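You operate a simulated robot arm through the tools that you are given. There is no shell and no other tool.

You are at the controls of a simulated robot arm. One attempt, no reset.

JOB
Fit the green arm caps and turn both brass catches over them.
Fine: one cap on each arm pad of the armchair, each before its catch; leave the other caps.
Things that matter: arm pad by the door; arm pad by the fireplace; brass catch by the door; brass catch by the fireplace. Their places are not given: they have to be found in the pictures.

Only the result counts: the job must be done as asked and must still hold three seconds after the hand-in. Knocking over, shifting, dropping, spilling or breaking anything else fails it. Lids that push on must go on centred and level and be pressed home; caps that screw on are set level and turned clockwise until they are tight.

ROBOT AND FRAMES
A 6-joint arm with a two-finger parallel gripper, fixed in place. Base frame: the origin is on the floor under the middle of its stand, x ahead of it, y to its left, z up. Lengths are in mm, angles in rad, forces in N, time in s.
It reaches about 1313 mm from its shoulder. Its first joint turns from -2.897 to 2.897 rad. Payload 3.43 kg.
The tool frame sits at the grasp point between the pads (the TCP): z along the fingers, y along the line on which they close. The tips reach 34 mm beyond it. Largest opening 128 mm; finger width 24, thickness 12; the body of the gripper, 48 by 130 mm, starts 96 mm behind the TCP.
Orientation is that of the tool frame in the base frame, as [roll, pitch, yaw] about the fixed x, y, z axes, in that order (R = Rz(yaw) Ry(pitch) Rx(roll)). With the fingers straight down and closing along the base's y, the tool's x points along the base's -x, its y along +y and its z along -z.

CONTROLS
- The arm moves only by the tool move_arm. Its argument "moves" is one flat list of numbers, 7 for each row, row after row: the shift along the tool's x, y, z in units of 40 mm (1.0 is 40 mm), then the turn, a rotation vector about the tool's x, y, z in units of 5 degrees (1.0 is 5 degrees), then the finger opening in mm, from 0 to 128. In form: [x, y, z, wx, wy, wz, fingers, x, y, z, wx, wy, wz, fingers, ...]. A call has 1 to 20 rows; each row shifts and turns the commanded pose from where the row before left it, along the tool's axes as they then stand. A call with a number of a shift or a turn outside -1 to 1 is refused whole. A row lasts 0.2 s, in which the tool goes at most 50 mm and 0.15 rad; a call with a longer step from one row to the next is refused whole, and so is a gripper value outside its range. A pose out of reach is approached as far as the arm can. The call stops where the force on the tool passes 40 N (or 10 N more than at its start, if that is more) or the arm is blocked; 0.2 s more then pass. The fingers move at their own pace (about 153 mm/s each) and stop on an object; they squeeze with about 42 N. The grip force told is the motor's: it shows also when the fingers shut on nothing. Time passes only in rows, and 0.2 s behind the last, so rows that do not move let the fingers close. The reply holds the time, the measured pose of the TCP, the force on the tool along the base axes, the opening and the grip force, in the units named above and with some noise, with the torque about the TCP (base axes, N m) and any sound that the robot's microphone picked up.
- Cameras (640 x 400 px; columns grow to the right, rows downward): "scene" is fixed at [52.3, -648.5, 1402.9]; the picture's right is [0.79, -0.61, 0.00], its down [-0.35, -0.45, -0.82] and it looks along [0.50, 0.65, -0.57] (base axes); focal length 317 px, centre (320, 200). "wrist" rides on the gripper at [76, -11, -160] in the tool frame; the picture's right is [0.15, 0.99, 0.00], its down [-0.88, 0.13, -0.46] and it looks along [-0.45, 0.07, 0.89] (tool axes); focal length 234 px, centre (320, 200).
- camera(camera): a new picture of that camera. The clock stands still meanwhile.
- pixel_to_xyz(camera, pixels): for up to 12 pixels [column, row] of the newest picture of that camera ("zoom" is the newest enlarged one), the place [x, y, z] in the base frame of the surface seen there, good to about 2 mm. The clock stands still meanwhile.
- inspect(camera, box): a new picture of the part [left, top, right, bottom] of that camera's present view, enlarged. The clock stands still meanwhile.
- hand_in(): hands the job in; it is judged then, once.

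Open the gripper and draw the arm clear of the work before you hand the job in, unless the task says otherwise.

The tools are called after "Call:" by a JSON object that holds its "name" and its "arguments". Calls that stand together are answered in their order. move_arm: Moves the arm, as the interface text tells. Its arguments: {"type":"object","properties":{"moves":{"type":"array"}},"required":["moves"]} The other tools are called the same way: camera (camera) takes a picture; pixel_to_xyz (camera, pixels) gives the place of the surface under pixels of a picture; inspect (camera, box) takes an enlarged picture of a part of a camera's view; hand_in () hands the job in.

At the start:

```text
time: 0.0
tool_pos: [648.0, -216.2, 1022.3]
orientation: [3.137, 0.002, -3.141]
force: [-1.1, -0.3, -0.7]
moment: [0.02, 0.01, -0.03]
grip_width: 128.1
gripper_force: 0.1
```

scene: 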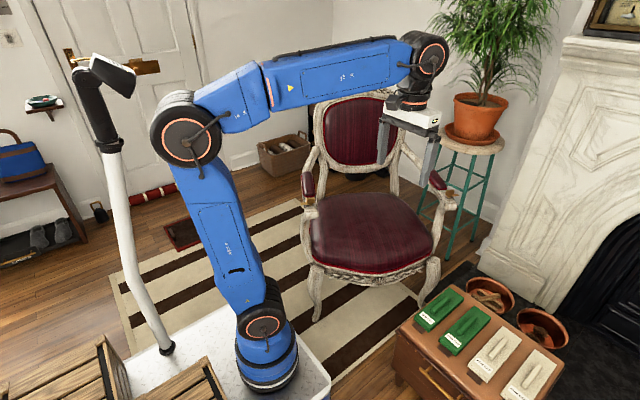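
wrist: 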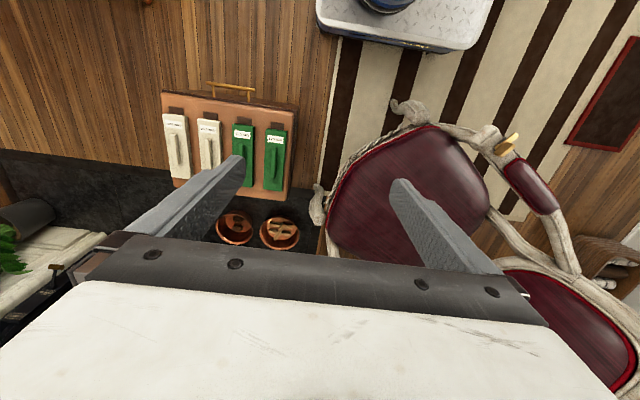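

The scene shows the armchair with two arm pads near (308,185) and (437,180), and a chest with two green and two white caps around (440,310)-(530,375). I'll enlarge those areas first.

Call:
{"name": "inspect", "arguments": {"camera": "scene", "box": [380, 260, 580, 400]}}

Call:
{"name": "inspect", "arguments": {"camera": "wrist", "box": [140, 70, 320, 260]}}

Call:
{"name": "inspect", "arguments": {"camera": "scene", "box": [270, 140, 470, 265]}}

Call:
{"name": "inspect", "arguments": {"camera": "wrist", "box": [460, 90, 640, 280]}}

```text
2.86 times, centred on (480, 330) of scene
```

zoom: 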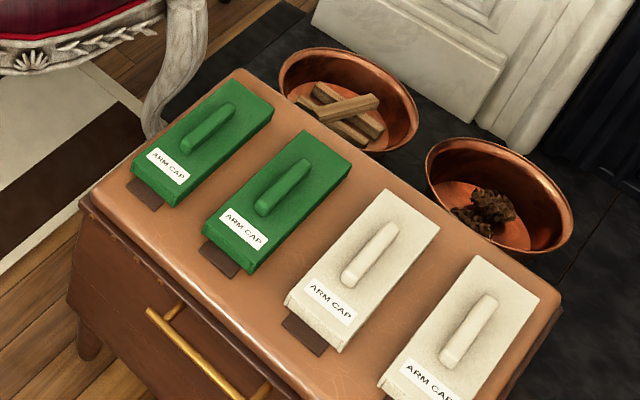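

```text
2.11 times, centred on (230, 165) of wrist
```

zoom: 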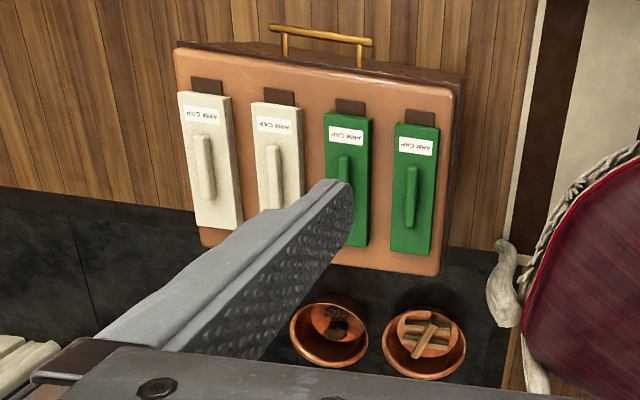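

```text
3.20 times, centred on (370, 202) of scene
```

zoom: 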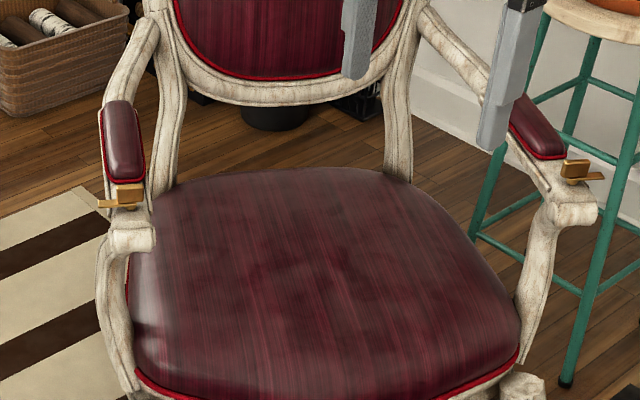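

```text
2.11 times, centred on (550, 185) of wrist
```

zoom: 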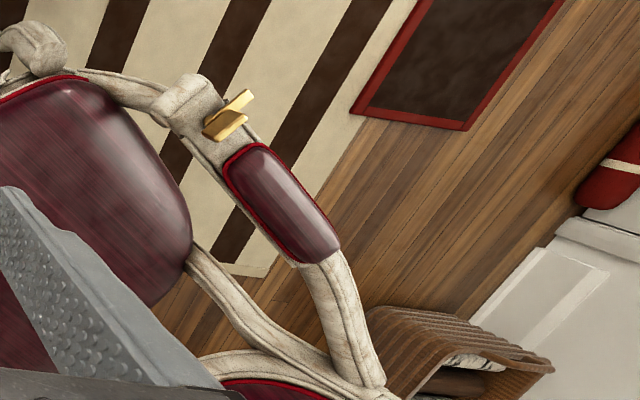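

Next I measure the caps in the enlarged scene view, so I re-take that enlargement as the newest zoom.

Call:
{"name": "inspect", "arguments": {"camera": "scene", "box": [380, 260, 580, 400]}}

```text
2.86 times, centred on (480, 330) of scene
```

zoom: 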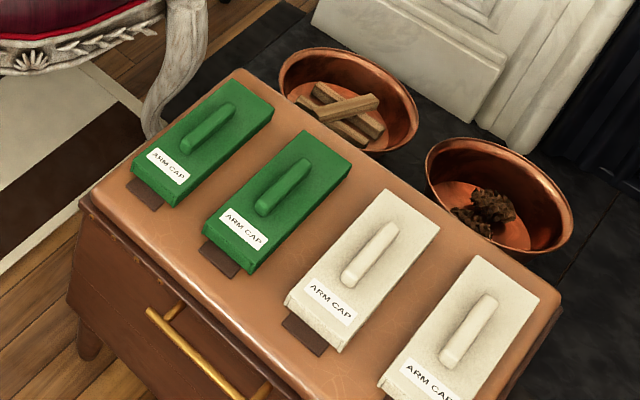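

In this zoom the first green cap spans (132,165)-(272,100) and its ridge runs (188,148)-(228,107); the second cap's ridge runs (262,208)-(303,163). I measure corners and ridge ends.

Call:
{"name": "pixel_to_xyz", "arguments": {"camera": "zoom", "pixels": [[135, 160], [173, 198], [222, 82], [270, 98], [187, 146], [230, 107], [208, 126], [145, 193], [120, 195], [175, 206], [198, 160], [245, 112]]}}

Call:
{"name": "pixel_to_xyz", "arguments": {"camera": "zoom", "pixels": [[205, 230], [250, 266], [302, 133], [347, 160], [262, 208], [304, 163], [282, 187], [220, 262], [190, 250], [252, 273], [275, 222], [322, 172]]}}

```text
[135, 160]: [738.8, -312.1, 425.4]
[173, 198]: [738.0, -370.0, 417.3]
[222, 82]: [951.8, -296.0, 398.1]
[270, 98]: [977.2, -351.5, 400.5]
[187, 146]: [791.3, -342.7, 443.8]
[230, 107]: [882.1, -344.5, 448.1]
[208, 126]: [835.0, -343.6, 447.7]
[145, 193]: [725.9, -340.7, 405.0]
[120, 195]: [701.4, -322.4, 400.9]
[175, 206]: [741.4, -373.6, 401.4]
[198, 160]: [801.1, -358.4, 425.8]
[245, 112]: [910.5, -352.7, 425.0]
```

```text
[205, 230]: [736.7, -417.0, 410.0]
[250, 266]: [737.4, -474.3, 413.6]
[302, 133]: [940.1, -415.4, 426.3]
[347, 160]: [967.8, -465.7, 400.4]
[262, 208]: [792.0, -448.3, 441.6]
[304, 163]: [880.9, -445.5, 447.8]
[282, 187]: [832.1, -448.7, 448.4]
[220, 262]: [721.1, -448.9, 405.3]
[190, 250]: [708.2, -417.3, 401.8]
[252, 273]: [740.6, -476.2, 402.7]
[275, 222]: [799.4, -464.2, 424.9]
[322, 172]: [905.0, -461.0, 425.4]
```

The caps are about 205 x 60 mm with a grip ridge along x, and a dark tab at the label end. Now I enlarge the scene view around the two arm pads for measurement.

Call:
{"name": "inspect", "arguments": {"camera": "scene", "box": [285, 150, 365, 200]}}

Call:
{"name": "inspect", "arguments": {"camera": "scene", "box": [400, 150, 480, 220]}}

```text
8.00 times, centred on (325, 175) of scene
```

zoom: 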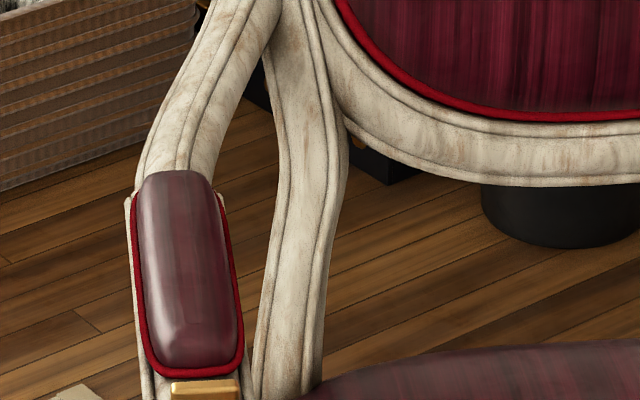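

```text
5.71 times, centred on (440, 185) of scene
```

zoom: 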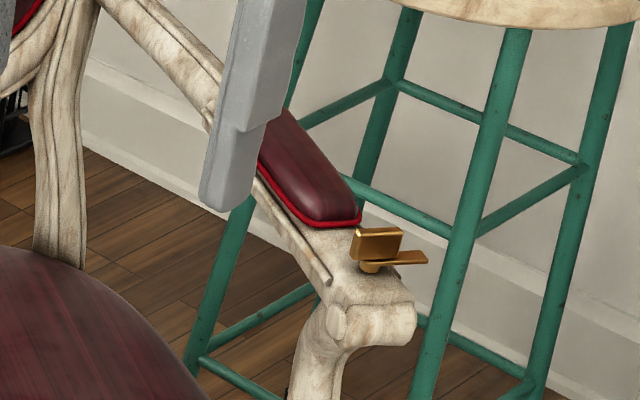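

The fireplace catch shows an upright brass block at zoom (377,243), a flat tongue to (410,257) and a post at (372,266). I measure this side now.

Call:
{"name": "pixel_to_xyz", "arguments": {"camera": "zoom", "pixels": [[357, 232], [402, 232], [355, 258], [398, 252], [425, 255], [395, 262], [373, 268], [345, 250], [320, 215], [280, 125], [330, 280], [360, 215]]}}

Call:
{"name": "inspect", "arguments": {"camera": "scene", "box": [280, 160, 350, 220]}}

```text
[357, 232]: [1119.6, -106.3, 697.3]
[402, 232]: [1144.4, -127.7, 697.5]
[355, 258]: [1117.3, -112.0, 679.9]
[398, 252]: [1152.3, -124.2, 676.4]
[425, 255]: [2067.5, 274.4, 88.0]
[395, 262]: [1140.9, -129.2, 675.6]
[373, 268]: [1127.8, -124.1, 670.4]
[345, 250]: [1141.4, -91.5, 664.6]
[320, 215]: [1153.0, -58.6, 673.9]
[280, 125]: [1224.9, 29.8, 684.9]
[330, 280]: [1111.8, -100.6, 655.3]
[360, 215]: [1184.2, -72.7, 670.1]
```

```text
6.67 times, centred on (315, 190) of scene
```

zoom: 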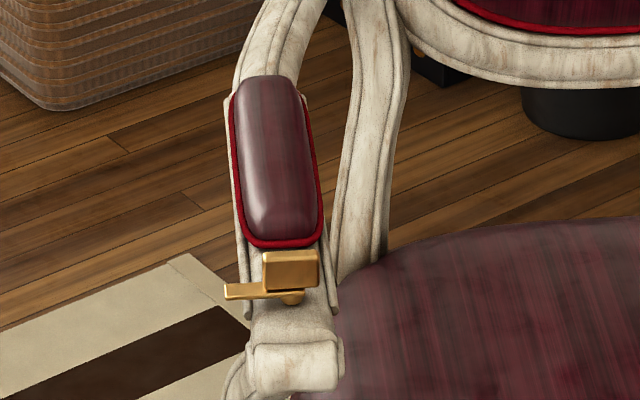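

The door catch has its upright block at zoom (290,270), tongue tip at (228,291) and post at (292,298); the pad runs from (268,78) to (280,240). I measure these.

Call:
{"name": "pixel_to_xyz", "arguments": {"camera": "zoom", "pixels": [[265, 253], [317, 253], [264, 285], [316, 285], [227, 287], [227, 295], [260, 294], [292, 299], [270, 80], [268, 160], [285, 235], [290, 320]]}}

Call:
{"name": "pixel_to_xyz", "arguments": {"camera": "zoom", "pixels": [[235, 120], [302, 90], [245, 238], [318, 232], [240, 180], [318, 200], [275, 110], [278, 200], [290, 247], [240, 80], [290, 75], [240, 230]]}}

```text
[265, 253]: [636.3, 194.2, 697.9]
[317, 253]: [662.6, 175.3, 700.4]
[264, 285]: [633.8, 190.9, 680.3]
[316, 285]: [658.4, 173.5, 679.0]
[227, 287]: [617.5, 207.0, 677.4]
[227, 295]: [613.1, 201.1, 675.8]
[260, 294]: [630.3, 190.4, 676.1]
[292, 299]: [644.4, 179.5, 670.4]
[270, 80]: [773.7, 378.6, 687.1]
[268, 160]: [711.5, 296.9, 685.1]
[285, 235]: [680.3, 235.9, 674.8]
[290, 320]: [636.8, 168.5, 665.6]
```

```text
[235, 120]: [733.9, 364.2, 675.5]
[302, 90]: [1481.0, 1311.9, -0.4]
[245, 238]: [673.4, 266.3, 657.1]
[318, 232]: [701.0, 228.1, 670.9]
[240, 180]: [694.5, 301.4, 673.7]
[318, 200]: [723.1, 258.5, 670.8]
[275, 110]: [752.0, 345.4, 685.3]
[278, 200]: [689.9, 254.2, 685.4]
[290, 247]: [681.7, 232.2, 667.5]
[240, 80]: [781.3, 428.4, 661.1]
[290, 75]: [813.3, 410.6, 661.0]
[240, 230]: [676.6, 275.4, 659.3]
```

Both pads sit at z≈686 with the wood at ≈665. Before moving I measure obstacles in the scene view: chair back top (355,100), plant, stool, seat and lamp.

Call:
{"name": "camera", "arguments": {"camera": "scene"}}

Call:
{"name": "pixel_to_xyz", "arguments": {"camera": "scene", "pixels": [[330, 110], [318, 150], [345, 130], [470, 60], [480, 110], [455, 145], [440, 30], [370, 225], [300, 95], [125, 75], [530, 40], [400, 140]]}}

Call:
{"name": "pixel_to_xyz", "arguments": {"camera": "wrist", "pixels": [[500, 148], [518, 135], [510, 165], [527, 190], [555, 210], [380, 190], [320, 205], [410, 110], [560, 295], [600, 320], [15, 240], [30, 210]]}}

```text
taken
```

scene: 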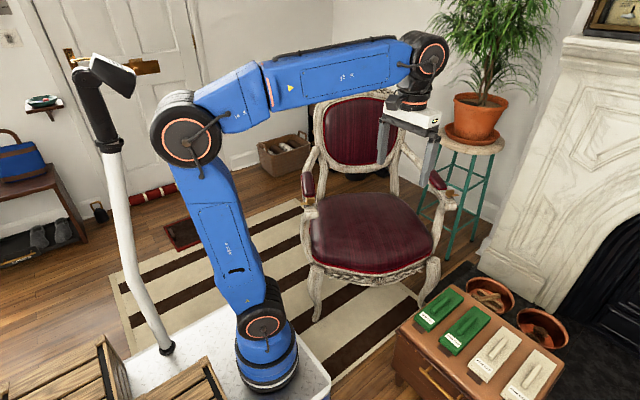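

```text
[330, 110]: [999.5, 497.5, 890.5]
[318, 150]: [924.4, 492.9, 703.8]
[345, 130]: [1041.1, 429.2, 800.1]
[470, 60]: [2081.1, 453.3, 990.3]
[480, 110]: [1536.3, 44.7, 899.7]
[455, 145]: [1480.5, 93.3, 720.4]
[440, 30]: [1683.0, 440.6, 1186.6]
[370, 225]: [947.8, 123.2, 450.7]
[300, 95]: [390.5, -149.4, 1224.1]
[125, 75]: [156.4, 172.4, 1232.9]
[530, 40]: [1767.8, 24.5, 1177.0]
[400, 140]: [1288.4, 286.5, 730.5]
```

```text
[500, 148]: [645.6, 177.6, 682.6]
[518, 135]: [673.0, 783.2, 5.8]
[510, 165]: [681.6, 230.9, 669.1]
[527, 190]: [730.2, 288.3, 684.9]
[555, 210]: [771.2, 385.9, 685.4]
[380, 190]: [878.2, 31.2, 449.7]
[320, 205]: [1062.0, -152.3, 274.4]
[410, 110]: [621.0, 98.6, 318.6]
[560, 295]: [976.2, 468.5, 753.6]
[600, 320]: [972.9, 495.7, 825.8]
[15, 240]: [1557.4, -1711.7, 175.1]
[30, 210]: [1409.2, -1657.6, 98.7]
```

The foliage at (440-555, 0-90) could be close to the arm's path above the fireplace pad, so I inspect it and measure leaf positions.

Call:
{"name": "inspect", "arguments": {"camera": "scene", "box": [410, 0, 570, 100]}}

```text
4.00 times, centred on (490, 50) of scene
```

zoom: 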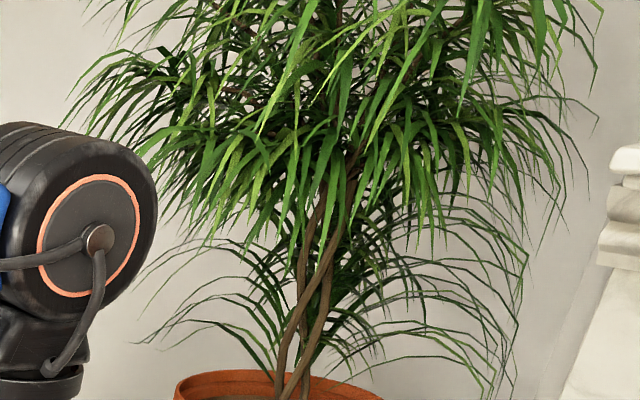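

Bright leaves such as (285,70), (250,200) and (150,150) look nearest. I measure them to learn how far they stick out toward the arm.

Call:
{"name": "pixel_to_xyz", "arguments": {"camera": "zoom", "pixels": [[285, 70], [250, 200], [195, 140], [265, 110], [345, 75], [405, 175], [425, 215], [475, 45], [540, 30], [110, 55], [210, 205], [330, 60]]}}

Call:
{"name": "pixel_to_xyz", "arguments": {"camera": "zoom", "pixels": [[130, 10], [400, 40], [440, 30], [270, 200], [225, 245], [150, 320], [390, 150], [300, 25], [260, 30], [345, 20], [240, 385], [100, 240]]}}

```text
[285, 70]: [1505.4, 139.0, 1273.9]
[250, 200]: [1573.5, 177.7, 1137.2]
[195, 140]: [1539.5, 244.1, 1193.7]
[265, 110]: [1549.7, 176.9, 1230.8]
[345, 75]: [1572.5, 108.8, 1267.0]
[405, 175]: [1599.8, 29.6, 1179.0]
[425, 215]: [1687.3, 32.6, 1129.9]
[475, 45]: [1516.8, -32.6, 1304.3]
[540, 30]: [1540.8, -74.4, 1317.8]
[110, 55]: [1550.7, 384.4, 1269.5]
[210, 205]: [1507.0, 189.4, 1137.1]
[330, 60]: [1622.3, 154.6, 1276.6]
```

```text
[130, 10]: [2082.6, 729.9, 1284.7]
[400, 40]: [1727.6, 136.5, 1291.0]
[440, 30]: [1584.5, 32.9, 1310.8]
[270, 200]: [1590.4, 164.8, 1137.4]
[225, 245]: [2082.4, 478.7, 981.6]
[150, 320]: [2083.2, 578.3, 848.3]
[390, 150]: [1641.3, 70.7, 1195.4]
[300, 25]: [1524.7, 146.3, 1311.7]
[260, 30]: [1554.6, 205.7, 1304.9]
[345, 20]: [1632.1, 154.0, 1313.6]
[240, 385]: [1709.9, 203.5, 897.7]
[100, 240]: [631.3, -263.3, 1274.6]
```

Leaves start at x≥1500, well clear. I move the open gripper at height to about (1100,-50,1000) to look down on the fireplace arm pad with the wrist camera.

Call:
{"name": "move_arm", "arguments": {"moves": [-0.942, 0.346, 0.046, 0, 0, 0, 128, -0.942, 0.346, 0.046, 0, 0, 0, 128, -0.942, 0.346, 0.046, 0, 0, 0, 128, -0.942, 0.346, 0.046, 0, 0, 0, 128, -0.942, 0.346, 0.046, 0, 0, 0, 128, -0.942, 0.346, 0.046, 0, 0, 0, 128, -0.942, 0.346, 0.046, 0, 0, 0, 128, -0.942, 0.346, 0.046, 0, 0, 0, 128, -0.942, 0.346, 0.046, 0, 0, 0, 128, -0.942, 0.346, 0.046, 0, 0, 0, 128, -0.942, 0.346, 0.046, 0, 0, 0, 128, -0.942, 0.346, 0.046, 0, 0, 0, 128, 0, 0, 0, 0, 0, 0, 128]}}

Call:
{"name": "camera", "arguments": {"camera": "wrist"}}

Call:
{"name": "camera", "arguments": {"camera": "scene"}}

```text
time: 2.8
tool_pos: [1100.1, -47.6, 1001.6]
orientation: [3.139, 0.002, -3.141]
force: [0.8, -0.3, -0.1]
moment: [-0.01, -0.01, 0.02]
grip_width: 127.8
gripper_force: 0.0
```

```text
taken
```

wrist: 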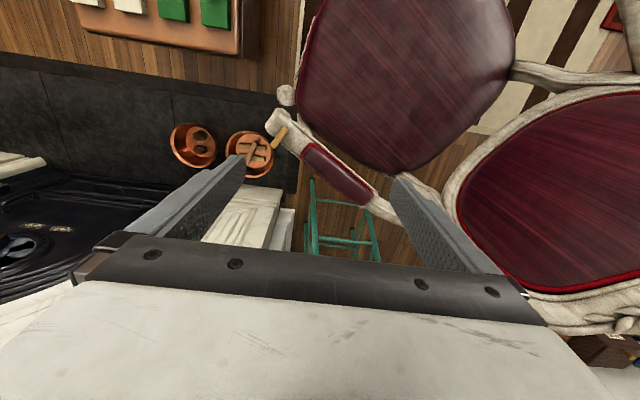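

```text
taken
```

scene: 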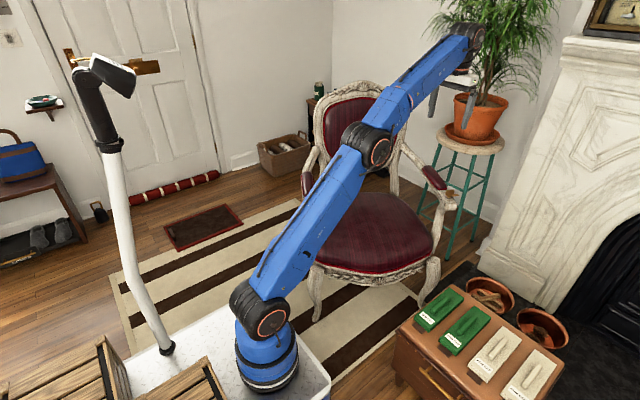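

The wrist view shows the fireplace pad at (305-370,145-205) with its catch near (280,133). I enlarge that part.

Call:
{"name": "inspect", "arguments": {"camera": "wrist", "box": [250, 100, 410, 225]}}

Call:
{"name": "inspect", "arguments": {"camera": "scene", "box": [410, 150, 480, 220]}}

```text
3.20 times, centred on (330, 162) of wrist
```

zoom: 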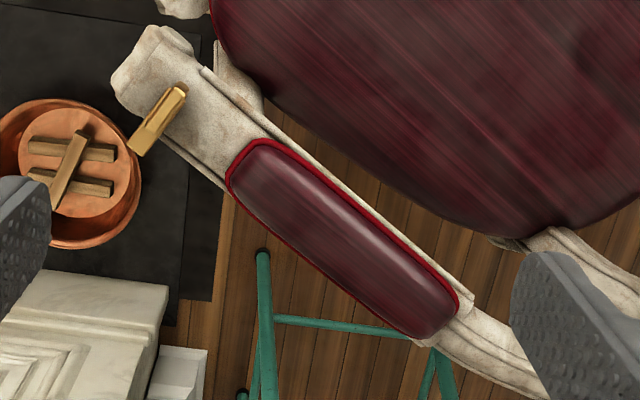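

```text
5.71 times, centred on (445, 185) of scene
```

zoom: 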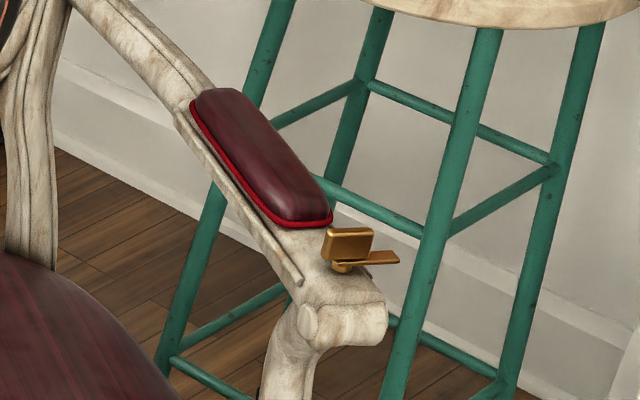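

Now a re-take of the wrist enlargement so I can measure the fireplace pad corners: rim at (228,180), (268,140), (458,300), (420,338) and the catch at (180,90)-(135,150).

Call:
{"name": "pixel_to_xyz", "arguments": {"camera": "zoom", "pixels": [[328, 232], [373, 232], [327, 258], [370, 252], [398, 256], [372, 264], [345, 267], [282, 220], [325, 208], [200, 95], [240, 95], [330, 222]]}}

Call:
{"name": "inspect", "arguments": {"camera": "wrist", "box": [250, 100, 410, 225]}}

Call:
{"name": "pixel_to_xyz", "arguments": {"camera": "zoom", "pixels": [[229, 180], [266, 141], [460, 300], [420, 337], [250, 160], [440, 320], [335, 235], [355, 215], [305, 265], [183, 89], [145, 135], [133, 150]]}}

Call:
{"name": "pixel_to_xyz", "arguments": {"camera": "zoom", "pixels": [[160, 115], [172, 90], [150, 130], [200, 110], [215, 160], [230, 115], [185, 145], [270, 130], [375, 205], [472, 300], [325, 175], [258, 240]]}}

```text
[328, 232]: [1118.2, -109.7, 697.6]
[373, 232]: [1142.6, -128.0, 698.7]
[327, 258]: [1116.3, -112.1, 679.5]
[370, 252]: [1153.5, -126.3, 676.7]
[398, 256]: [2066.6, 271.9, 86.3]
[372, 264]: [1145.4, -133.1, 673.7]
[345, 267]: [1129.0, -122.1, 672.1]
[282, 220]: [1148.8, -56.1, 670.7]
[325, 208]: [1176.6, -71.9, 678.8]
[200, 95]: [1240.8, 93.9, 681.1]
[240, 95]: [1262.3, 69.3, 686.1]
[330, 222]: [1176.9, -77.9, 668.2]
```

```text
3.20 times, centred on (330, 162) of wrist
```

zoom: 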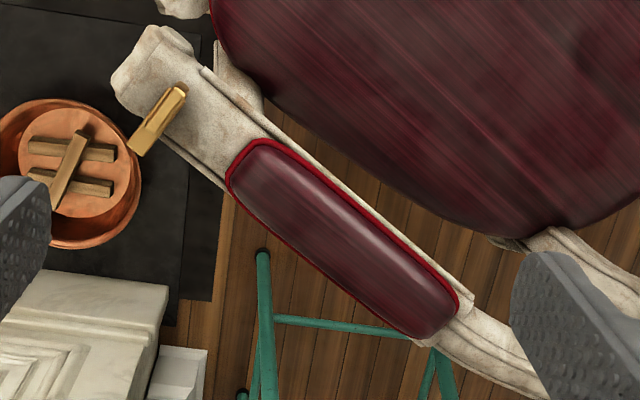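

```text
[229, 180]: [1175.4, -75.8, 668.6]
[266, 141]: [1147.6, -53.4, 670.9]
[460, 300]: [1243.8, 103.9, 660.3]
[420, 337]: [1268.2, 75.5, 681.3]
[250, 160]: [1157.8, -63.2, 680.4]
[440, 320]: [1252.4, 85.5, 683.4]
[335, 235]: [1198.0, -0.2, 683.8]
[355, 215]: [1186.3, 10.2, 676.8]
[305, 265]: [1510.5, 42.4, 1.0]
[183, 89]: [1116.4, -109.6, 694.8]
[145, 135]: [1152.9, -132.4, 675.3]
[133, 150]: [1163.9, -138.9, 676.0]
```

```text
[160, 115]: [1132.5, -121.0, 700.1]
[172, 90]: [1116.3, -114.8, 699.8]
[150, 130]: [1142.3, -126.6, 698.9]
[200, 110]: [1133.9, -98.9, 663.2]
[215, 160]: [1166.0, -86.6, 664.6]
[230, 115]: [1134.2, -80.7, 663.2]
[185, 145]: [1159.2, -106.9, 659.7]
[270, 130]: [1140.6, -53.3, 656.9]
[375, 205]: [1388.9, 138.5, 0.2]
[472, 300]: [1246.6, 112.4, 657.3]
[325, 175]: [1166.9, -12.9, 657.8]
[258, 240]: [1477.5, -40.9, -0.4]
```

Fireplace pad centre works out to about (1209,13) with axis ≈58.6°. I check the arm's own geometry (shoulder at (268,318), elbow at (375,150)) to judge reach there.

Call:
{"name": "pixel_to_xyz", "arguments": {"camera": "scene", "pixels": [[268, 318], [240, 300], [380, 152], [480, 35], [460, 65], [265, 355], [365, 130], [355, 135], [310, 240], [440, 75], [465, 78], [437, 110]]}}

```text
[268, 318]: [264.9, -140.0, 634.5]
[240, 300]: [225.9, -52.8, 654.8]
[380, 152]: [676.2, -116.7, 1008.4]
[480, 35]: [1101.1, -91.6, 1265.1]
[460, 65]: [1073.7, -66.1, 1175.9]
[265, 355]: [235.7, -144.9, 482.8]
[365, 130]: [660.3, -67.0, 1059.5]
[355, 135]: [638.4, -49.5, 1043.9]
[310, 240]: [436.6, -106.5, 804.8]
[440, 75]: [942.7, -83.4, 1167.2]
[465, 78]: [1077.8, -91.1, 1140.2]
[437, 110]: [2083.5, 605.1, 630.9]
```

The base column sits near (270,-80), so both pads are within reach. I now move at the same height to about (616,244,1002) to look down on the door pad.

Call:
{"name": "move_arm", "arguments": {"moves": [0.864, 0.521, 0, 0, 0, 0, 128, 0.864, 0.521, 0, 0, 0, 0, 128, 0.864, 0.521, 0, 0, 0, 0, 128, 0.864, 0.521, 0, 0, 0, 0, 128, 0.864, 0.521, 0, 0, 0, 0, 128, 0.864, 0.521, 0, 0, 0, 0, 128, 0.864, 0.521, 0, 0, 0, 0, 128, 0.864, 0.521, 0, 0, 0, 0, 128, 0.864, 0.521, 0, 0, 0, 0, 128, 0.864, 0.521, 0, 0, 0, 0, 128, 0.864, 0.521, 0, 0, 0, 0, 128, 0.864, 0.521, 0, 0, 0, 0, 128, 0.864, 0.521, 0, 0, 0, 0, 128, 0.864, 0.521, 0, 0, 0, 0, 128, 0, 0, 0, 0, 0, 0, 128]}}

Call:
{"name": "camera", "arguments": {"camera": "wrist"}}

Call:
{"name": "camera", "arguments": {"camera": "scene"}}

```text
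time: 6.0
tool_pos: [614.5, 241.9, 1003.2]
orientation: [3.14, 0.003, 3.142]
force: [0.3, -0.1, 0.6]
moment: [0.0, -0.02, -0.01]
grip_width: 127.8
gripper_force: 0.0
```

```text
taken
```

wrist: 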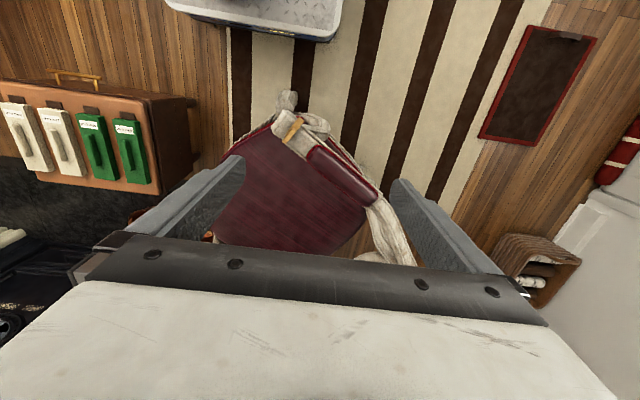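

```text
taken
```

scene: 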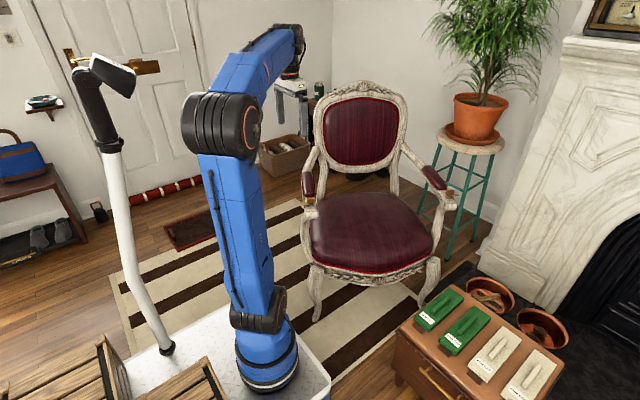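

The door pad is at wrist (305-375,145-205) with the catch at about (293,130). I enlarge and measure.

Call:
{"name": "inspect", "arguments": {"camera": "wrist", "box": [250, 85, 410, 225]}}

```text
2.86 times, centred on (330, 155) of wrist
```

zoom: 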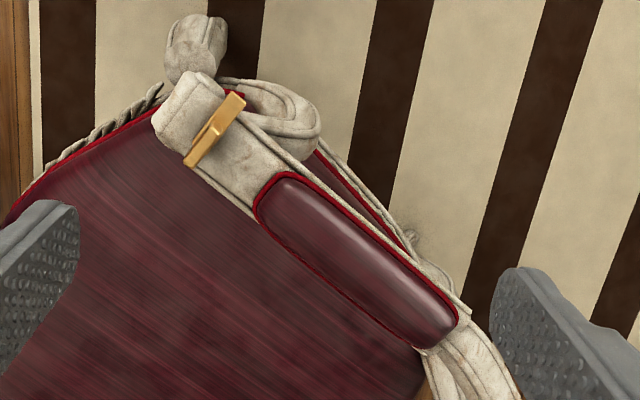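

Rim corners appear at zoom (255,208), (290,173), (458,315), (425,347); the catch runs (243,95)-(188,162). I measure these.

Call:
{"name": "pixel_to_xyz", "arguments": {"camera": "zoom", "pixels": [[255, 208], [290, 173], [458, 315], [425, 347], [272, 190], [442, 330], [350, 250], [335, 275], [375, 230], [315, 225], [400, 300], [290, 245]]}}

Call:
{"name": "pixel_to_xyz", "arguments": {"camera": "zoom", "pixels": [[236, 96], [225, 118], [208, 130], [188, 160], [200, 158], [215, 128], [243, 100], [218, 140], [235, 160], [265, 140], [180, 130], [190, 155]]}}

```text
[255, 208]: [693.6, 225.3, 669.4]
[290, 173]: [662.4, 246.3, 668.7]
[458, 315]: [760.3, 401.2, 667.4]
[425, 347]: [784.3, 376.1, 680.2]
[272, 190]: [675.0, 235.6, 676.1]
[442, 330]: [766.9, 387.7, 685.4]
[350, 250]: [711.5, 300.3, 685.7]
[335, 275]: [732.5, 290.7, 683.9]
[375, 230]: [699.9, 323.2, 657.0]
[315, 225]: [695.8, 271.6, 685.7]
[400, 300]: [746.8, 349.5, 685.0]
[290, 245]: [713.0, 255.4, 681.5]
```

```text
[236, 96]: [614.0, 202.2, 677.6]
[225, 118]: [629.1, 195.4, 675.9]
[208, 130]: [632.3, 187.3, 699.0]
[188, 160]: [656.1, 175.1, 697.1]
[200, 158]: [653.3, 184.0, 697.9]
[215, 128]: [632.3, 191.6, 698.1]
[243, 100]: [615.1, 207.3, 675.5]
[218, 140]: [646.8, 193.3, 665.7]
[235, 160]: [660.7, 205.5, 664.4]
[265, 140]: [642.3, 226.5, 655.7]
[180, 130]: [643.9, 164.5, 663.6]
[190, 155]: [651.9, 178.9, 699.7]
```

Door pad centre ≈(725,312) with axis ≈58.3°, catch block centre ≈(646,184). I go lower over the door pad to (710,295,880) for a finer measurement.

Call:
{"name": "move_arm", "arguments": {"moves": [-0.6, 0.33, 0.77, 0, 0, 0, 128, -0.6, 0.33, 0.77, 0, 0, 0, 128, -0.6, 0.33, 0.77, 0, 0, 0, 128, -0.6, 0.33, 0.77, 0, 0, 0, 128, 0, 0, 0, 0, 0, 0, 128]}}

Call:
{"name": "inspect", "arguments": {"camera": "wrist", "box": [240, 80, 400, 220]}}

```text
time: 7.2
tool_pos: [714.2, 294.4, 877.3]
orientation: [3.141, 0.001, 3.141]
force: [0.1, 0.3, -0.3]
moment: [0.01, -0.02, -0.02]
grip_width: 128.0
gripper_force: 0.1
```

```text
2.86 times, centred on (320, 150) of wrist
```

zoom: 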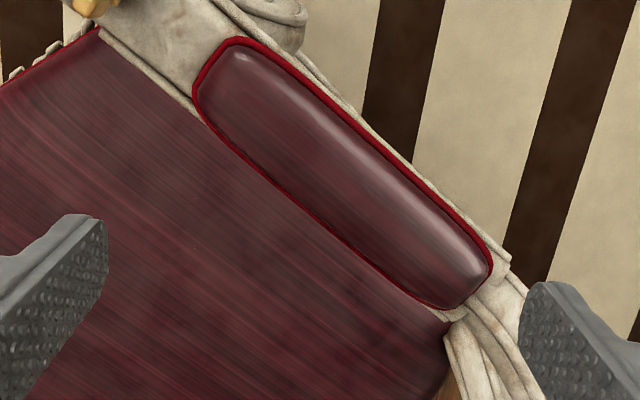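

This closer view shows the red rim clearly all round. I measure points on the rim along both long sides and both ends.

Call:
{"name": "pixel_to_xyz", "arguments": {"camera": "zoom", "pixels": [[265, 45], [320, 90], [370, 135], [420, 180], [470, 225], [207, 122], [255, 170], [310, 215], [365, 258], [415, 292], [213, 57], [475, 290]]}}

Call:
{"name": "pixel_to_xyz", "arguments": {"camera": "zoom", "pixels": [[230, 40], [197, 80], [195, 100], [203, 68], [491, 265], [487, 280], [462, 304], [445, 307], [340, 170], [300, 130], [400, 225], [250, 85]]}}

```text
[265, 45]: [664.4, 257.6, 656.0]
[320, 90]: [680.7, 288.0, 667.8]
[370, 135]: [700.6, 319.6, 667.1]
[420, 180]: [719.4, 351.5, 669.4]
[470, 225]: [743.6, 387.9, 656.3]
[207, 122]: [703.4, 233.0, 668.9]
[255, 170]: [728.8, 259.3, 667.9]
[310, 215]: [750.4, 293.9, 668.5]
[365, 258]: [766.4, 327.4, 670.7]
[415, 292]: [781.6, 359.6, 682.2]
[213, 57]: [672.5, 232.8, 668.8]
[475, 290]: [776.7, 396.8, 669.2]
```

```text
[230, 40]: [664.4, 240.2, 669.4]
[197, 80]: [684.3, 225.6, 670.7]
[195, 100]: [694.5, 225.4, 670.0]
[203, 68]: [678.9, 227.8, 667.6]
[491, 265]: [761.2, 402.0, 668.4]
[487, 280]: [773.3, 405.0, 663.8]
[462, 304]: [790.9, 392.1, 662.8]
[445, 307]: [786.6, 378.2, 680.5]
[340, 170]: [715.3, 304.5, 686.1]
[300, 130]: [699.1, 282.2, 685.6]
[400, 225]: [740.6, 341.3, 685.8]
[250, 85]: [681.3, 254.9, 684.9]
```

The rim spans roughly 196 x 56 mm. I sample a cross-section at mid-length, stepping across both rim edges, to pin the centre line.

Call:
{"name": "pixel_to_xyz", "arguments": {"camera": "zoom", "pixels": [[386, 118], [383, 121], [381, 123], [379, 126], [377, 128], [373, 132], [300, 215], [297, 219], [294, 223], [291, 226], [288, 230], [285, 233]]}}

Call:
{"name": "pixel_to_xyz", "arguments": {"camera": "zoom", "pixels": [[460, 216], [458, 219], [455, 222], [452, 225], [375, 268], [372, 271], [369, 274], [366, 277], [208, 54], [205, 50], [202, 47], [199, 44]]}}

Call:
{"name": "pixel_to_xyz", "arguments": {"camera": "zoom", "pixels": [[470, 280], [473, 283], [476, 286], [478, 289], [481, 292], [484, 295], [200, 70], [197, 67], [205, 75], [193, 63], [208, 79], [211, 83]]}}

```text
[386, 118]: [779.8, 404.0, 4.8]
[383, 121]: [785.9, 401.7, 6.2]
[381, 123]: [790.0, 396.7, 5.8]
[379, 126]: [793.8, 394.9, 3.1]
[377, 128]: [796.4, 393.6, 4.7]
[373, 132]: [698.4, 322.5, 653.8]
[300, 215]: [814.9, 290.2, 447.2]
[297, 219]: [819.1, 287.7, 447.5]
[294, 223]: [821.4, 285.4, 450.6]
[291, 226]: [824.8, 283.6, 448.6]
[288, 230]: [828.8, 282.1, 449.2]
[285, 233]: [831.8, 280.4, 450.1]
```

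```text
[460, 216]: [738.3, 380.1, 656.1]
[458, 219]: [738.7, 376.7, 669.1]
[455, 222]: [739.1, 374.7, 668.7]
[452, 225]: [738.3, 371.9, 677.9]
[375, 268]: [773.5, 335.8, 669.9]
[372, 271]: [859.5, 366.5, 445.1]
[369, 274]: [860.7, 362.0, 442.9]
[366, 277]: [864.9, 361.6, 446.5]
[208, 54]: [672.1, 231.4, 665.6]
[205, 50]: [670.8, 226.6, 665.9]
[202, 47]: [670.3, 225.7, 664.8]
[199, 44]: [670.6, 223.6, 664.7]
```

```text
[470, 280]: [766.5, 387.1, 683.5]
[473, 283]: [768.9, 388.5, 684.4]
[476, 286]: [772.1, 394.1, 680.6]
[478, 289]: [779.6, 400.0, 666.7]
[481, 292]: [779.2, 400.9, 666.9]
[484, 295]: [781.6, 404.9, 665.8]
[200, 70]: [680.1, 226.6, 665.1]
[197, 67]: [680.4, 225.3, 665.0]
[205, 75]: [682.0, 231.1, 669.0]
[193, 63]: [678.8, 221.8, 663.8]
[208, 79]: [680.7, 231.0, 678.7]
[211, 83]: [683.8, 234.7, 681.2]
```

Door pad: centre ≈(728.8,312.7), axis 58.3°, rim z≈668. I move across at the same height to view the fireplace pad equally close.

Call:
{"name": "move_arm", "arguments": {"moves": [-0.859, -0.534, 0, 0, 0, 0, 128, -0.859, -0.534, 0, 0, 0, 0, 128, -0.859, -0.534, 0, 0, 0, 0, 128, -0.859, -0.534, 0, 0, 0, 0, 128, -0.859, -0.534, 0, 0, 0, 0, 128, -0.859, -0.534, 0, 0, 0, 0, 128, -0.859, -0.534, 0, 0, 0, 0, 128, -0.859, -0.534, 0, 0, 0, 0, 128, -0.859, -0.534, 0, 0, 0, 0, 128, -0.859, -0.534, 0, 0, 0, 0, 128, -0.859, -0.534, 0, 0, 0, 0, 128, -0.859, -0.534, 0, 0, 0, 0, 128, -0.859, -0.534, 0, 0, 0, 0, 128, -0.859, -0.534, 0, 0, 0, 0, 128, 0, 0, 0, 0, 0, 0, 128]}}

Call:
{"name": "inspect", "arguments": {"camera": "wrist", "box": [240, 80, 400, 220]}}

```text
time: 10.4
tool_pos: [1185.3, 0.1, 880.2]
orientation: [3.14, 0.003, 3.141]
force: [-0.5, -0.1, 0.6]
moment: [-0.02, 0.0, -0.04]
grip_width: 128.0
gripper_force: 0.1
out of reach, approached as far as the arm can: row 14
```

```text
2.86 times, centred on (320, 150) of wrist
```

zoom: 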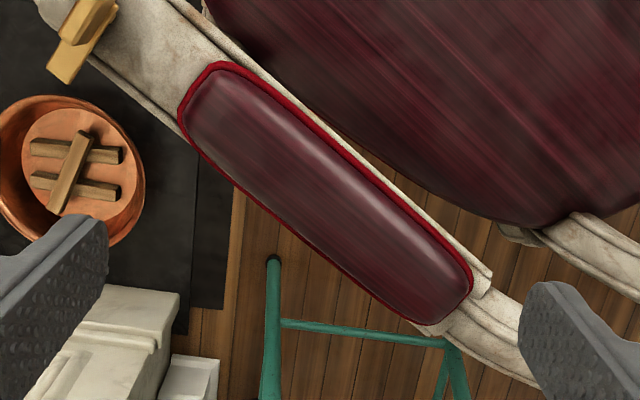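

The arm reached only (1185,0) at this height, so the fireplace pad must be approached lower (z≤~800). The view is good: rim from (180,105)-(215,65) to (470,285)-(430,322); I sample across its edges.

Call:
{"name": "pixel_to_xyz", "arguments": {"camera": "zoom", "pixels": [[358, 155], [355, 157], [353, 160], [350, 163], [348, 166], [345, 169], [290, 232], [287, 235], [284, 237], [282, 239], [280, 241], [277, 243]]}}

Call:
{"name": "pixel_to_xyz", "arguments": {"camera": "zoom", "pixels": [[188, 77], [192, 81], [195, 84], [198, 87], [201, 90], [205, 95], [445, 300], [449, 303], [452, 306], [455, 309], [459, 312], [463, 315]]}}

Call:
{"name": "pixel_to_xyz", "arguments": {"camera": "zoom", "pixels": [[278, 89], [275, 92], [272, 95], [269, 98], [220, 170], [217, 173], [214, 176], [211, 179], [440, 225], [437, 228], [434, 231], [431, 234]]}}

Call:
{"name": "pixel_to_xyz", "arguments": {"camera": "zoom", "pixels": [[360, 285], [357, 288], [354, 291], [351, 294], [110, 8], [85, 40], [70, 35], [50, 70], [65, 82], [95, 5], [325, 195], [280, 145]]}}

```text
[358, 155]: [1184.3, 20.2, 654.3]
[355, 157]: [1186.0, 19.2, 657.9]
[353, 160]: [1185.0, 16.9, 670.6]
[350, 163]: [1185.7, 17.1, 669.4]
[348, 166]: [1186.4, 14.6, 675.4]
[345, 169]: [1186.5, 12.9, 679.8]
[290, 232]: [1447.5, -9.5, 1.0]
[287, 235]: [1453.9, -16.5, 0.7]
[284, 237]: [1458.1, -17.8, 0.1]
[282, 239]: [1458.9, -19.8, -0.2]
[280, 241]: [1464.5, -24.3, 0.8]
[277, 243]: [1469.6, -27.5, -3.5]
```

```text
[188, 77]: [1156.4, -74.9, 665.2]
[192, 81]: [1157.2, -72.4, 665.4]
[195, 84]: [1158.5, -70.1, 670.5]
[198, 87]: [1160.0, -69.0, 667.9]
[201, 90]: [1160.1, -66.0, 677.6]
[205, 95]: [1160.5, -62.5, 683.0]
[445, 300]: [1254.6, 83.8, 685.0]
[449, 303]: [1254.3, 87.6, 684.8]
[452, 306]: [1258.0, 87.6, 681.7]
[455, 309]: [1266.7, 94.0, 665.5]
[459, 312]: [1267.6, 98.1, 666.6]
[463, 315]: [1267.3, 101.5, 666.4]
```

```text
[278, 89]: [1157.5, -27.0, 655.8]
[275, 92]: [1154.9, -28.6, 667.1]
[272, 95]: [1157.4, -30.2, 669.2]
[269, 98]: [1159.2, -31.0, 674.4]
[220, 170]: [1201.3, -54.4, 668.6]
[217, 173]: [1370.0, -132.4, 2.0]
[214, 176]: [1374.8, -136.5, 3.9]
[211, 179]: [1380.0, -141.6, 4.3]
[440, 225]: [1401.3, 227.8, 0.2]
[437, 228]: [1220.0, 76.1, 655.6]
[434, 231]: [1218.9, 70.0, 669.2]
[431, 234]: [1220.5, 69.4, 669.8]
```

```text
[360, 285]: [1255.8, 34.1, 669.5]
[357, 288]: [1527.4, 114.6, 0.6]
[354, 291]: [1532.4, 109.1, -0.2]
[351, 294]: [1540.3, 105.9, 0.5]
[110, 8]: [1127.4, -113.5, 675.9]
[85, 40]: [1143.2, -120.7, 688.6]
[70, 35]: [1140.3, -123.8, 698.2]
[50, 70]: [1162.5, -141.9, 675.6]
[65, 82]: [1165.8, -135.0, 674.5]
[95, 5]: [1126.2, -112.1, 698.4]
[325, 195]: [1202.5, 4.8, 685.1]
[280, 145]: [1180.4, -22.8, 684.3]
```

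Fireplace pad: centre ≈(1212,11), front edge and catch mirror the door side (chair axis ≈58.1°). Now I move over the chest to about (819,-398,680) to measure the two green caps.

Call:
{"name": "move_arm", "arguments": {"moves": [0.654, -0.711, 0.1, 0, 0, 0, 128, 0.654, -0.711, 0.1, 0, 0, 0, 128, 0.654, -0.711, 0.2, 0, 0, 0, 128, 0.654, -0.711, 0.3, 0, 0, 0, 128, 0.654, -0.711, 0.357, 0, 0, 0, 128, 0.654, -0.711, 0.357, 0, 0, 0, 128, 0.654, -0.711, 0.357, 0, 0, 0, 128, 0.654, -0.711, 0.4, 0, 0, 0, 128, 0.654, -0.711, 0.4, 0, 0, 0, 128, 0.654, -0.711, 0.5, 0, 0, 0, 128, 0.654, -0.711, 0.5, 0, 0, 0, 128, 0.654, -0.711, 0.5, 0, 0, 0, 128, 0.654, -0.711, 0.5, 0, 0, 0, 128, 0.654, -0.711, 0.5, 0, 0, 0, 128, 0, 0, 0, 0, 0, 0, 128]}}

Call:
{"name": "camera", "arguments": {"camera": "wrist"}}

Call:
{"name": "inspect", "arguments": {"camera": "wrist", "box": [240, 60, 400, 220]}}

```text
time: 13.6
tool_pos: [819.8, -398.4, 674.0]
orientation: [3.141, 0.002, 3.141]
force: [0.0, 0.0, 0.5]
moment: [-0.02, 0.04, 0.0]
grip_width: 128.1
gripper_force: 0.0
```

```text
taken
```

wrist: 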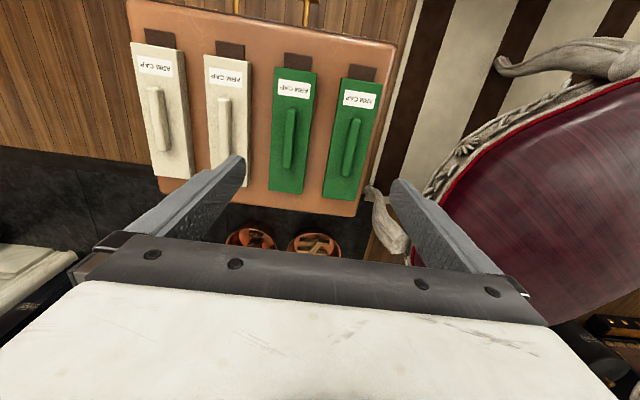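

```text
2.50 times, centred on (320, 140) of wrist
```

zoom: 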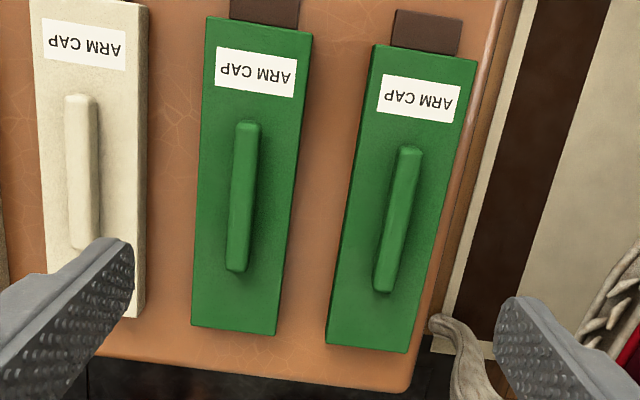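

Both green caps show clearly: cap A's ridge runs (407,150)-(384,290), cap B's (247,125)-(237,270). I measure edges, ridge and tab of both.

Call:
{"name": "pixel_to_xyz", "arguments": {"camera": "zoom", "pixels": [[380, 50], [473, 63], [335, 340], [405, 349], [355, 200], [445, 210], [360, 170], [448, 190], [402, 150], [415, 150], [380, 287], [390, 287]]}}

Call:
{"name": "pixel_to_xyz", "arguments": {"camera": "zoom", "pixels": [[394, 45], [396, 12], [462, 18], [458, 55], [420, 30], [408, 148], [397, 220], [385, 290], [388, 220], [406, 220], [427, 15], [424, 9]]}}

Call:
{"name": "pixel_to_xyz", "arguments": {"camera": "zoom", "pixels": [[210, 22], [310, 35], [195, 322], [274, 332], [203, 150], [300, 155], [200, 200], [293, 205], [247, 125], [241, 200], [236, 268], [232, 200]]}}

Call:
{"name": "pixel_to_xyz", "arguments": {"camera": "zoom", "pixels": [[252, 200], [233, 8], [296, 20], [265, 10], [240, 124], [256, 126], [198, 318], [240, 325], [370, 343], [325, 280], [430, 260], [423, 300]]}}

```text
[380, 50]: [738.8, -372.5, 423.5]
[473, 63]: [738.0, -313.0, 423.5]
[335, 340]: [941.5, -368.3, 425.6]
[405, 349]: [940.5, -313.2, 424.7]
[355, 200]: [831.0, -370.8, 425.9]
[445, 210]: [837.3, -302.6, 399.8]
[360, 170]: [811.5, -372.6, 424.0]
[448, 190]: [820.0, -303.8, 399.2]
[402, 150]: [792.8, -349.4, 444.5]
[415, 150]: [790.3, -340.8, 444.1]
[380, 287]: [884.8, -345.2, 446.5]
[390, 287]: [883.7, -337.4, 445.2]
```

```text
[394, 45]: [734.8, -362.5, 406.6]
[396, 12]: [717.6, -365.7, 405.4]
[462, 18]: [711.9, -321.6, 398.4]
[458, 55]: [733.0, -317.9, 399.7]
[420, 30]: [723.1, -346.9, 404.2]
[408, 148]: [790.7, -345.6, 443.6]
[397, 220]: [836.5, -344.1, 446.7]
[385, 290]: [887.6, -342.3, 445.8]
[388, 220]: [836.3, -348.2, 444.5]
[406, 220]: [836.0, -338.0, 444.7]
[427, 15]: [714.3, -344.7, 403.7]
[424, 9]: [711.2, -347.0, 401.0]
```

```text
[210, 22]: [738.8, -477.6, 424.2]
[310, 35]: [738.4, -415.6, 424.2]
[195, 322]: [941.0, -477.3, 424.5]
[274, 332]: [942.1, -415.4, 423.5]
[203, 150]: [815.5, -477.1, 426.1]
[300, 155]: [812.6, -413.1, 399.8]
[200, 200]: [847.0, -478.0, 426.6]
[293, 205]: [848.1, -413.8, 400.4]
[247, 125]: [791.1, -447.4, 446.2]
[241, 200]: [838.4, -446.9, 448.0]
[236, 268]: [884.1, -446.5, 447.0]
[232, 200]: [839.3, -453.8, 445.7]
```

```text
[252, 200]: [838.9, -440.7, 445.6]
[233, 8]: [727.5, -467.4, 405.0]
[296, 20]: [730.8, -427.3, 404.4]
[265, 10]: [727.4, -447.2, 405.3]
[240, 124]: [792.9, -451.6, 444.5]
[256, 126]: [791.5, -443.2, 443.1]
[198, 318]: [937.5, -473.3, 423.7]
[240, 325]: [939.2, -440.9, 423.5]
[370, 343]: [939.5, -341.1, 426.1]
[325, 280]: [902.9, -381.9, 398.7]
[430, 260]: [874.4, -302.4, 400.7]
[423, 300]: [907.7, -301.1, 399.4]
```

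Cap A spans x 737-943, y -374.5…-311 (centre ≈(840,-343), ridge top z≈447, tab toward -x); cap B is centred at y≈-447. Readings carry noise, so I take a few still readings and average the pose.

Call:
{"name": "move_arm", "arguments": {"moves": [0, 0, 0, 0, 0, 0, 128]}}

Call:
{"name": "move_arm", "arguments": {"moves": [0, 0, 0, 0, 0, 0, 128]}}

Call:
{"name": "move_arm", "arguments": {"moves": [0, 0, 0, 0, 0, 0, 128]}}

Call:
{"name": "move_arm", "arguments": {"moves": [0, 0, 0, 0, 0, 0, 70]}}

```text
time: 14.0
tool_pos: [819.1, -398.5, 673.4]
orientation: [3.139, 0.002, -3.141]
force: [-0.5, 0.2, 0.4]
moment: [-0.01, -0.02, -0.01]
grip_width: 128.0
gripper_force: 0.1
```

```text
time: 14.4
tool_pos: [819.2, -397.8, 673.2]
orientation: [3.14, 0.003, 3.14]
force: [-0.2, -0.2, 0.5]
moment: [-0.01, -0.02, -0.01]
grip_width: 128.2
gripper_force: 0.0
```

```text
time: 14.8
tool_pos: [819.4, -396.7, 673.2]
orientation: [3.139, 0.002, -3.14]
force: [0.2, -0.2, 0.2]
moment: [0.01, 0.0, 0.01]
grip_width: 128.2
gripper_force: 0.2
```

```text
time: 15.2
tool_pos: [819.4, -398.3, 672.9]
orientation: [3.14, 0.003, -3.141]
force: [0.1, -0.9, 0.0]
moment: [0.0, 0.0, -0.03]
grip_width: 69.9
gripper_force: 0.1
```

The averaged pose is (819.4,-397.9,673.3). I move above cap A's ridge at (840,-343) and descend to z≈500 with the fingers half open.

Call:
{"name": "move_arm", "arguments": {"moves": [-0.103, 0.2745, 0.8665, 0, 0, 0, 60, -0.103, 0.2745, 0.8665, 0, 0, 0, 60, -0.103, 0.2745, 0.8665, 0, 0, 0, 60, -0.103, 0.2745, 0.8665, 0, 0, 0, 60, -0.103, 0.2745, 0.8665, 0, 0, 0, 60, 0, 0, 0, 0, 0, 0, 60]}}

Call:
{"name": "camera", "arguments": {"camera": "wrist"}}

Call:
{"name": "inspect", "arguments": {"camera": "scene", "box": [380, 260, 580, 400]}}

```text
time: 16.6
tool_pos: [840.7, -341.9, 503.5]
orientation: [3.14, 0.001, 3.142]
force: [0.2, -0.5, -1.0]
moment: [-0.06, 0.01, -0.01]
grip_width: 60.2
gripper_force: 0.0
```

```text
taken
```

wrist: 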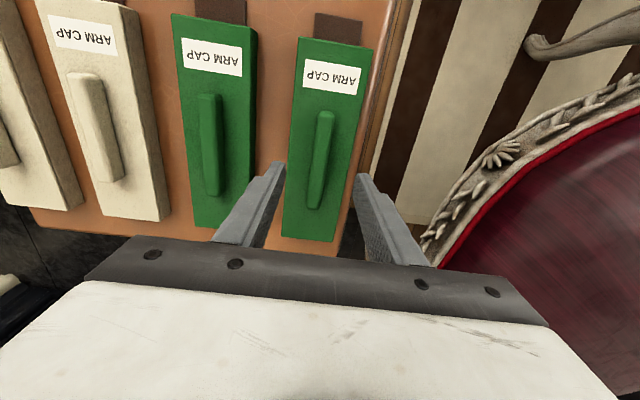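

```text
2.86 times, centred on (480, 330) of scene
```

zoom: 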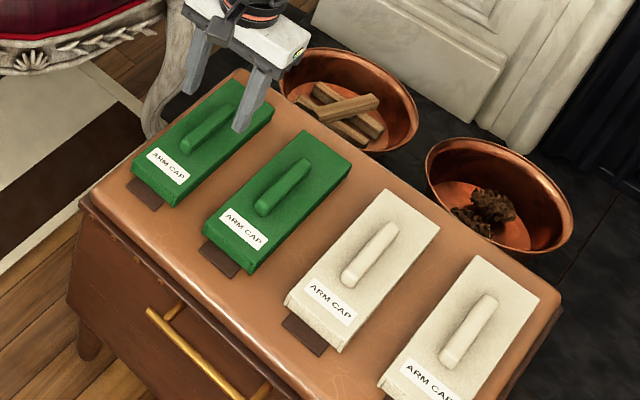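

The fingers straddle cap A's ridge at wrist (320,160). I descend about 36 mm more, slowly, and read the pose.

Call:
{"name": "move_arm", "arguments": {"moves": [0, 0, 0.5, 0, 0, 0, 60, 0, 0, 0.4, 0, 0, 0, 60, 0, 0, 0, 0, 0, 0, 60, 0, 0, 0, 0, 0, 0, 60]}}

Call:
{"name": "move_arm", "arguments": {"moves": [0, 0, 0, 0, 0, 0, 60]}}

```text
time: 17.6
tool_pos: [842.6, -340.9, 467.5]
orientation: [3.14, 0.002, -3.141]
force: [0.3, 1.0, 0.6]
moment: [0.01, 0.0, -0.01]
grip_width: 59.6
gripper_force: 0.1
```

```text
time: 18.0
tool_pos: [841.1, -341.6, 467.2]
orientation: [3.14, 0.001, 3.141]
force: [0.1, -0.7, -0.3]
moment: [-0.01, 0.04, 0.0]
grip_width: 59.9
gripper_force: 0.0
```

Tips are now at z≈433; I lower 5.5 mm with a tiny lateral correction, then close on the ridge.

Call:
{"name": "move_arm", "arguments": {"moves": [0.035, -0.035, 0.1375, 0, 0, 0, 60, 0, 0, 0, 0, 0, 0, 60, 0, 0, 0, 0, 0, 0, 30, 0, 0, 0, 0, 0, 0, 20, 0, 0, 0, 0, 0, 0, 14]}}

Call:
{"name": "inspect", "arguments": {"camera": "scene", "box": [400, 250, 500, 330]}}

```text
time: 19.2
tool_pos: [836.4, -342.6, 462.0]
orientation: [3.14, 0.002, -3.141]
force: [0.6, 0.5, 0.2]
moment: [-0.01, 0.02, 0.05]
grip_width: 15.2
gripper_force: 11.8
```

```text
5.00 times, centred on (450, 290) of scene
```

zoom: 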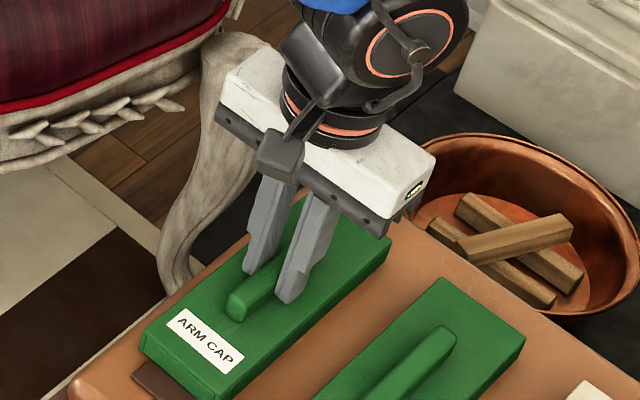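

The fingers have closed on the ridge at 15.2 mm. I command a full squeeze and read the pose a few times.

Call:
{"name": "move_arm", "arguments": {"moves": [0, 0, 0, 0, 0, 0, 0, 0, 0, 0, 0, 0, 0, 0]}}

Call:
{"name": "move_arm", "arguments": {"moves": [0, 0, 0, 0, 0, 0, 0]}}

Call:
{"name": "move_arm", "arguments": {"moves": [0, 0, 0, 0, 0, 0, 0]}}

```text
time: 19.8
tool_pos: [838.1, -344.3, 461.5]
orientation: [3.141, 0.001, -3.141]
force: [0.1, -0.7, 0.2]
moment: [-0.03, 0.0, 0.04]
grip_width: 15.0
gripper_force: 42.5
```

```text
time: 20.2
tool_pos: [837.7, -343.2, 461.9]
orientation: [3.139, 0.001, -3.141]
force: [0.0, -1.4, -0.4]
moment: [-0.01, 0.01, 0.02]
grip_width: 15.0
gripper_force: 41.7
```

```text
time: 20.6
tool_pos: [837.7, -342.9, 461.1]
orientation: [3.14, 0.002, -3.141]
force: [-0.5, 0.9, 1.1]
moment: [-0.03, -0.02, 0.05]
grip_width: 15.2
gripper_force: 42.2
```

TCP averages (837.8,-343.4,461.5) with a 42 N grip. I lift gently 20 mm first and look.

Call:
{"name": "move_arm", "arguments": {"moves": [0, 0, -0.15, 0, 0, 0, 0, 0, 0, -0.35, 0, 0, 0, 0, 0, 0, 0, 0, 0, 0, 0]}}

Call:
{"name": "inspect", "arguments": {"camera": "scene", "box": [400, 250, 500, 330]}}

Call:
{"name": "camera", "arguments": {"camera": "wrist"}}

```text
time: 21.4
tool_pos: [838.7, -344.6, 480.7]
orientation: [3.14, 0.002, 3.142]
force: [-0.1, -0.1, -1.3]
moment: [0.02, -0.03, 0.02]
grip_width: 15.0
gripper_force: 42.1
```

```text
5.00 times, centred on (450, 290) of scene
```

zoom: 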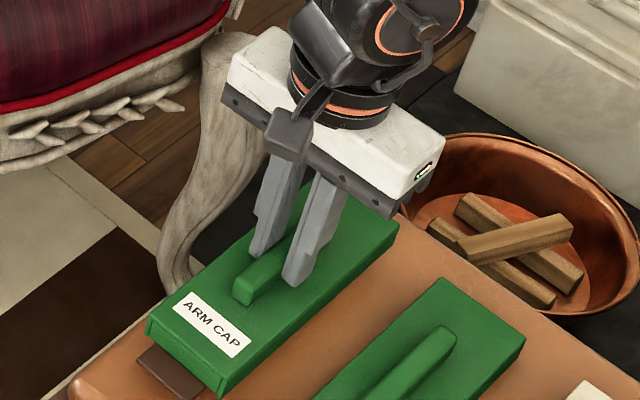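

```text
taken
```

wrist: 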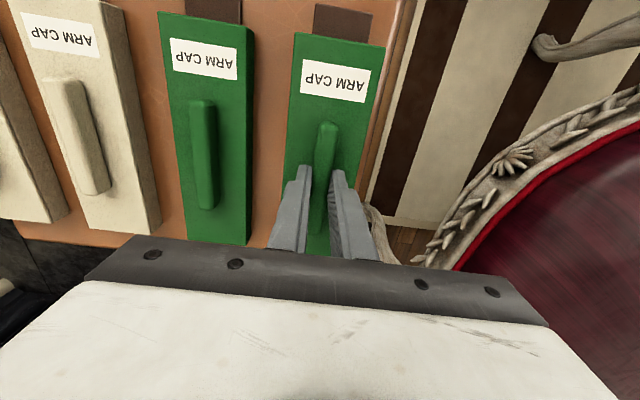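

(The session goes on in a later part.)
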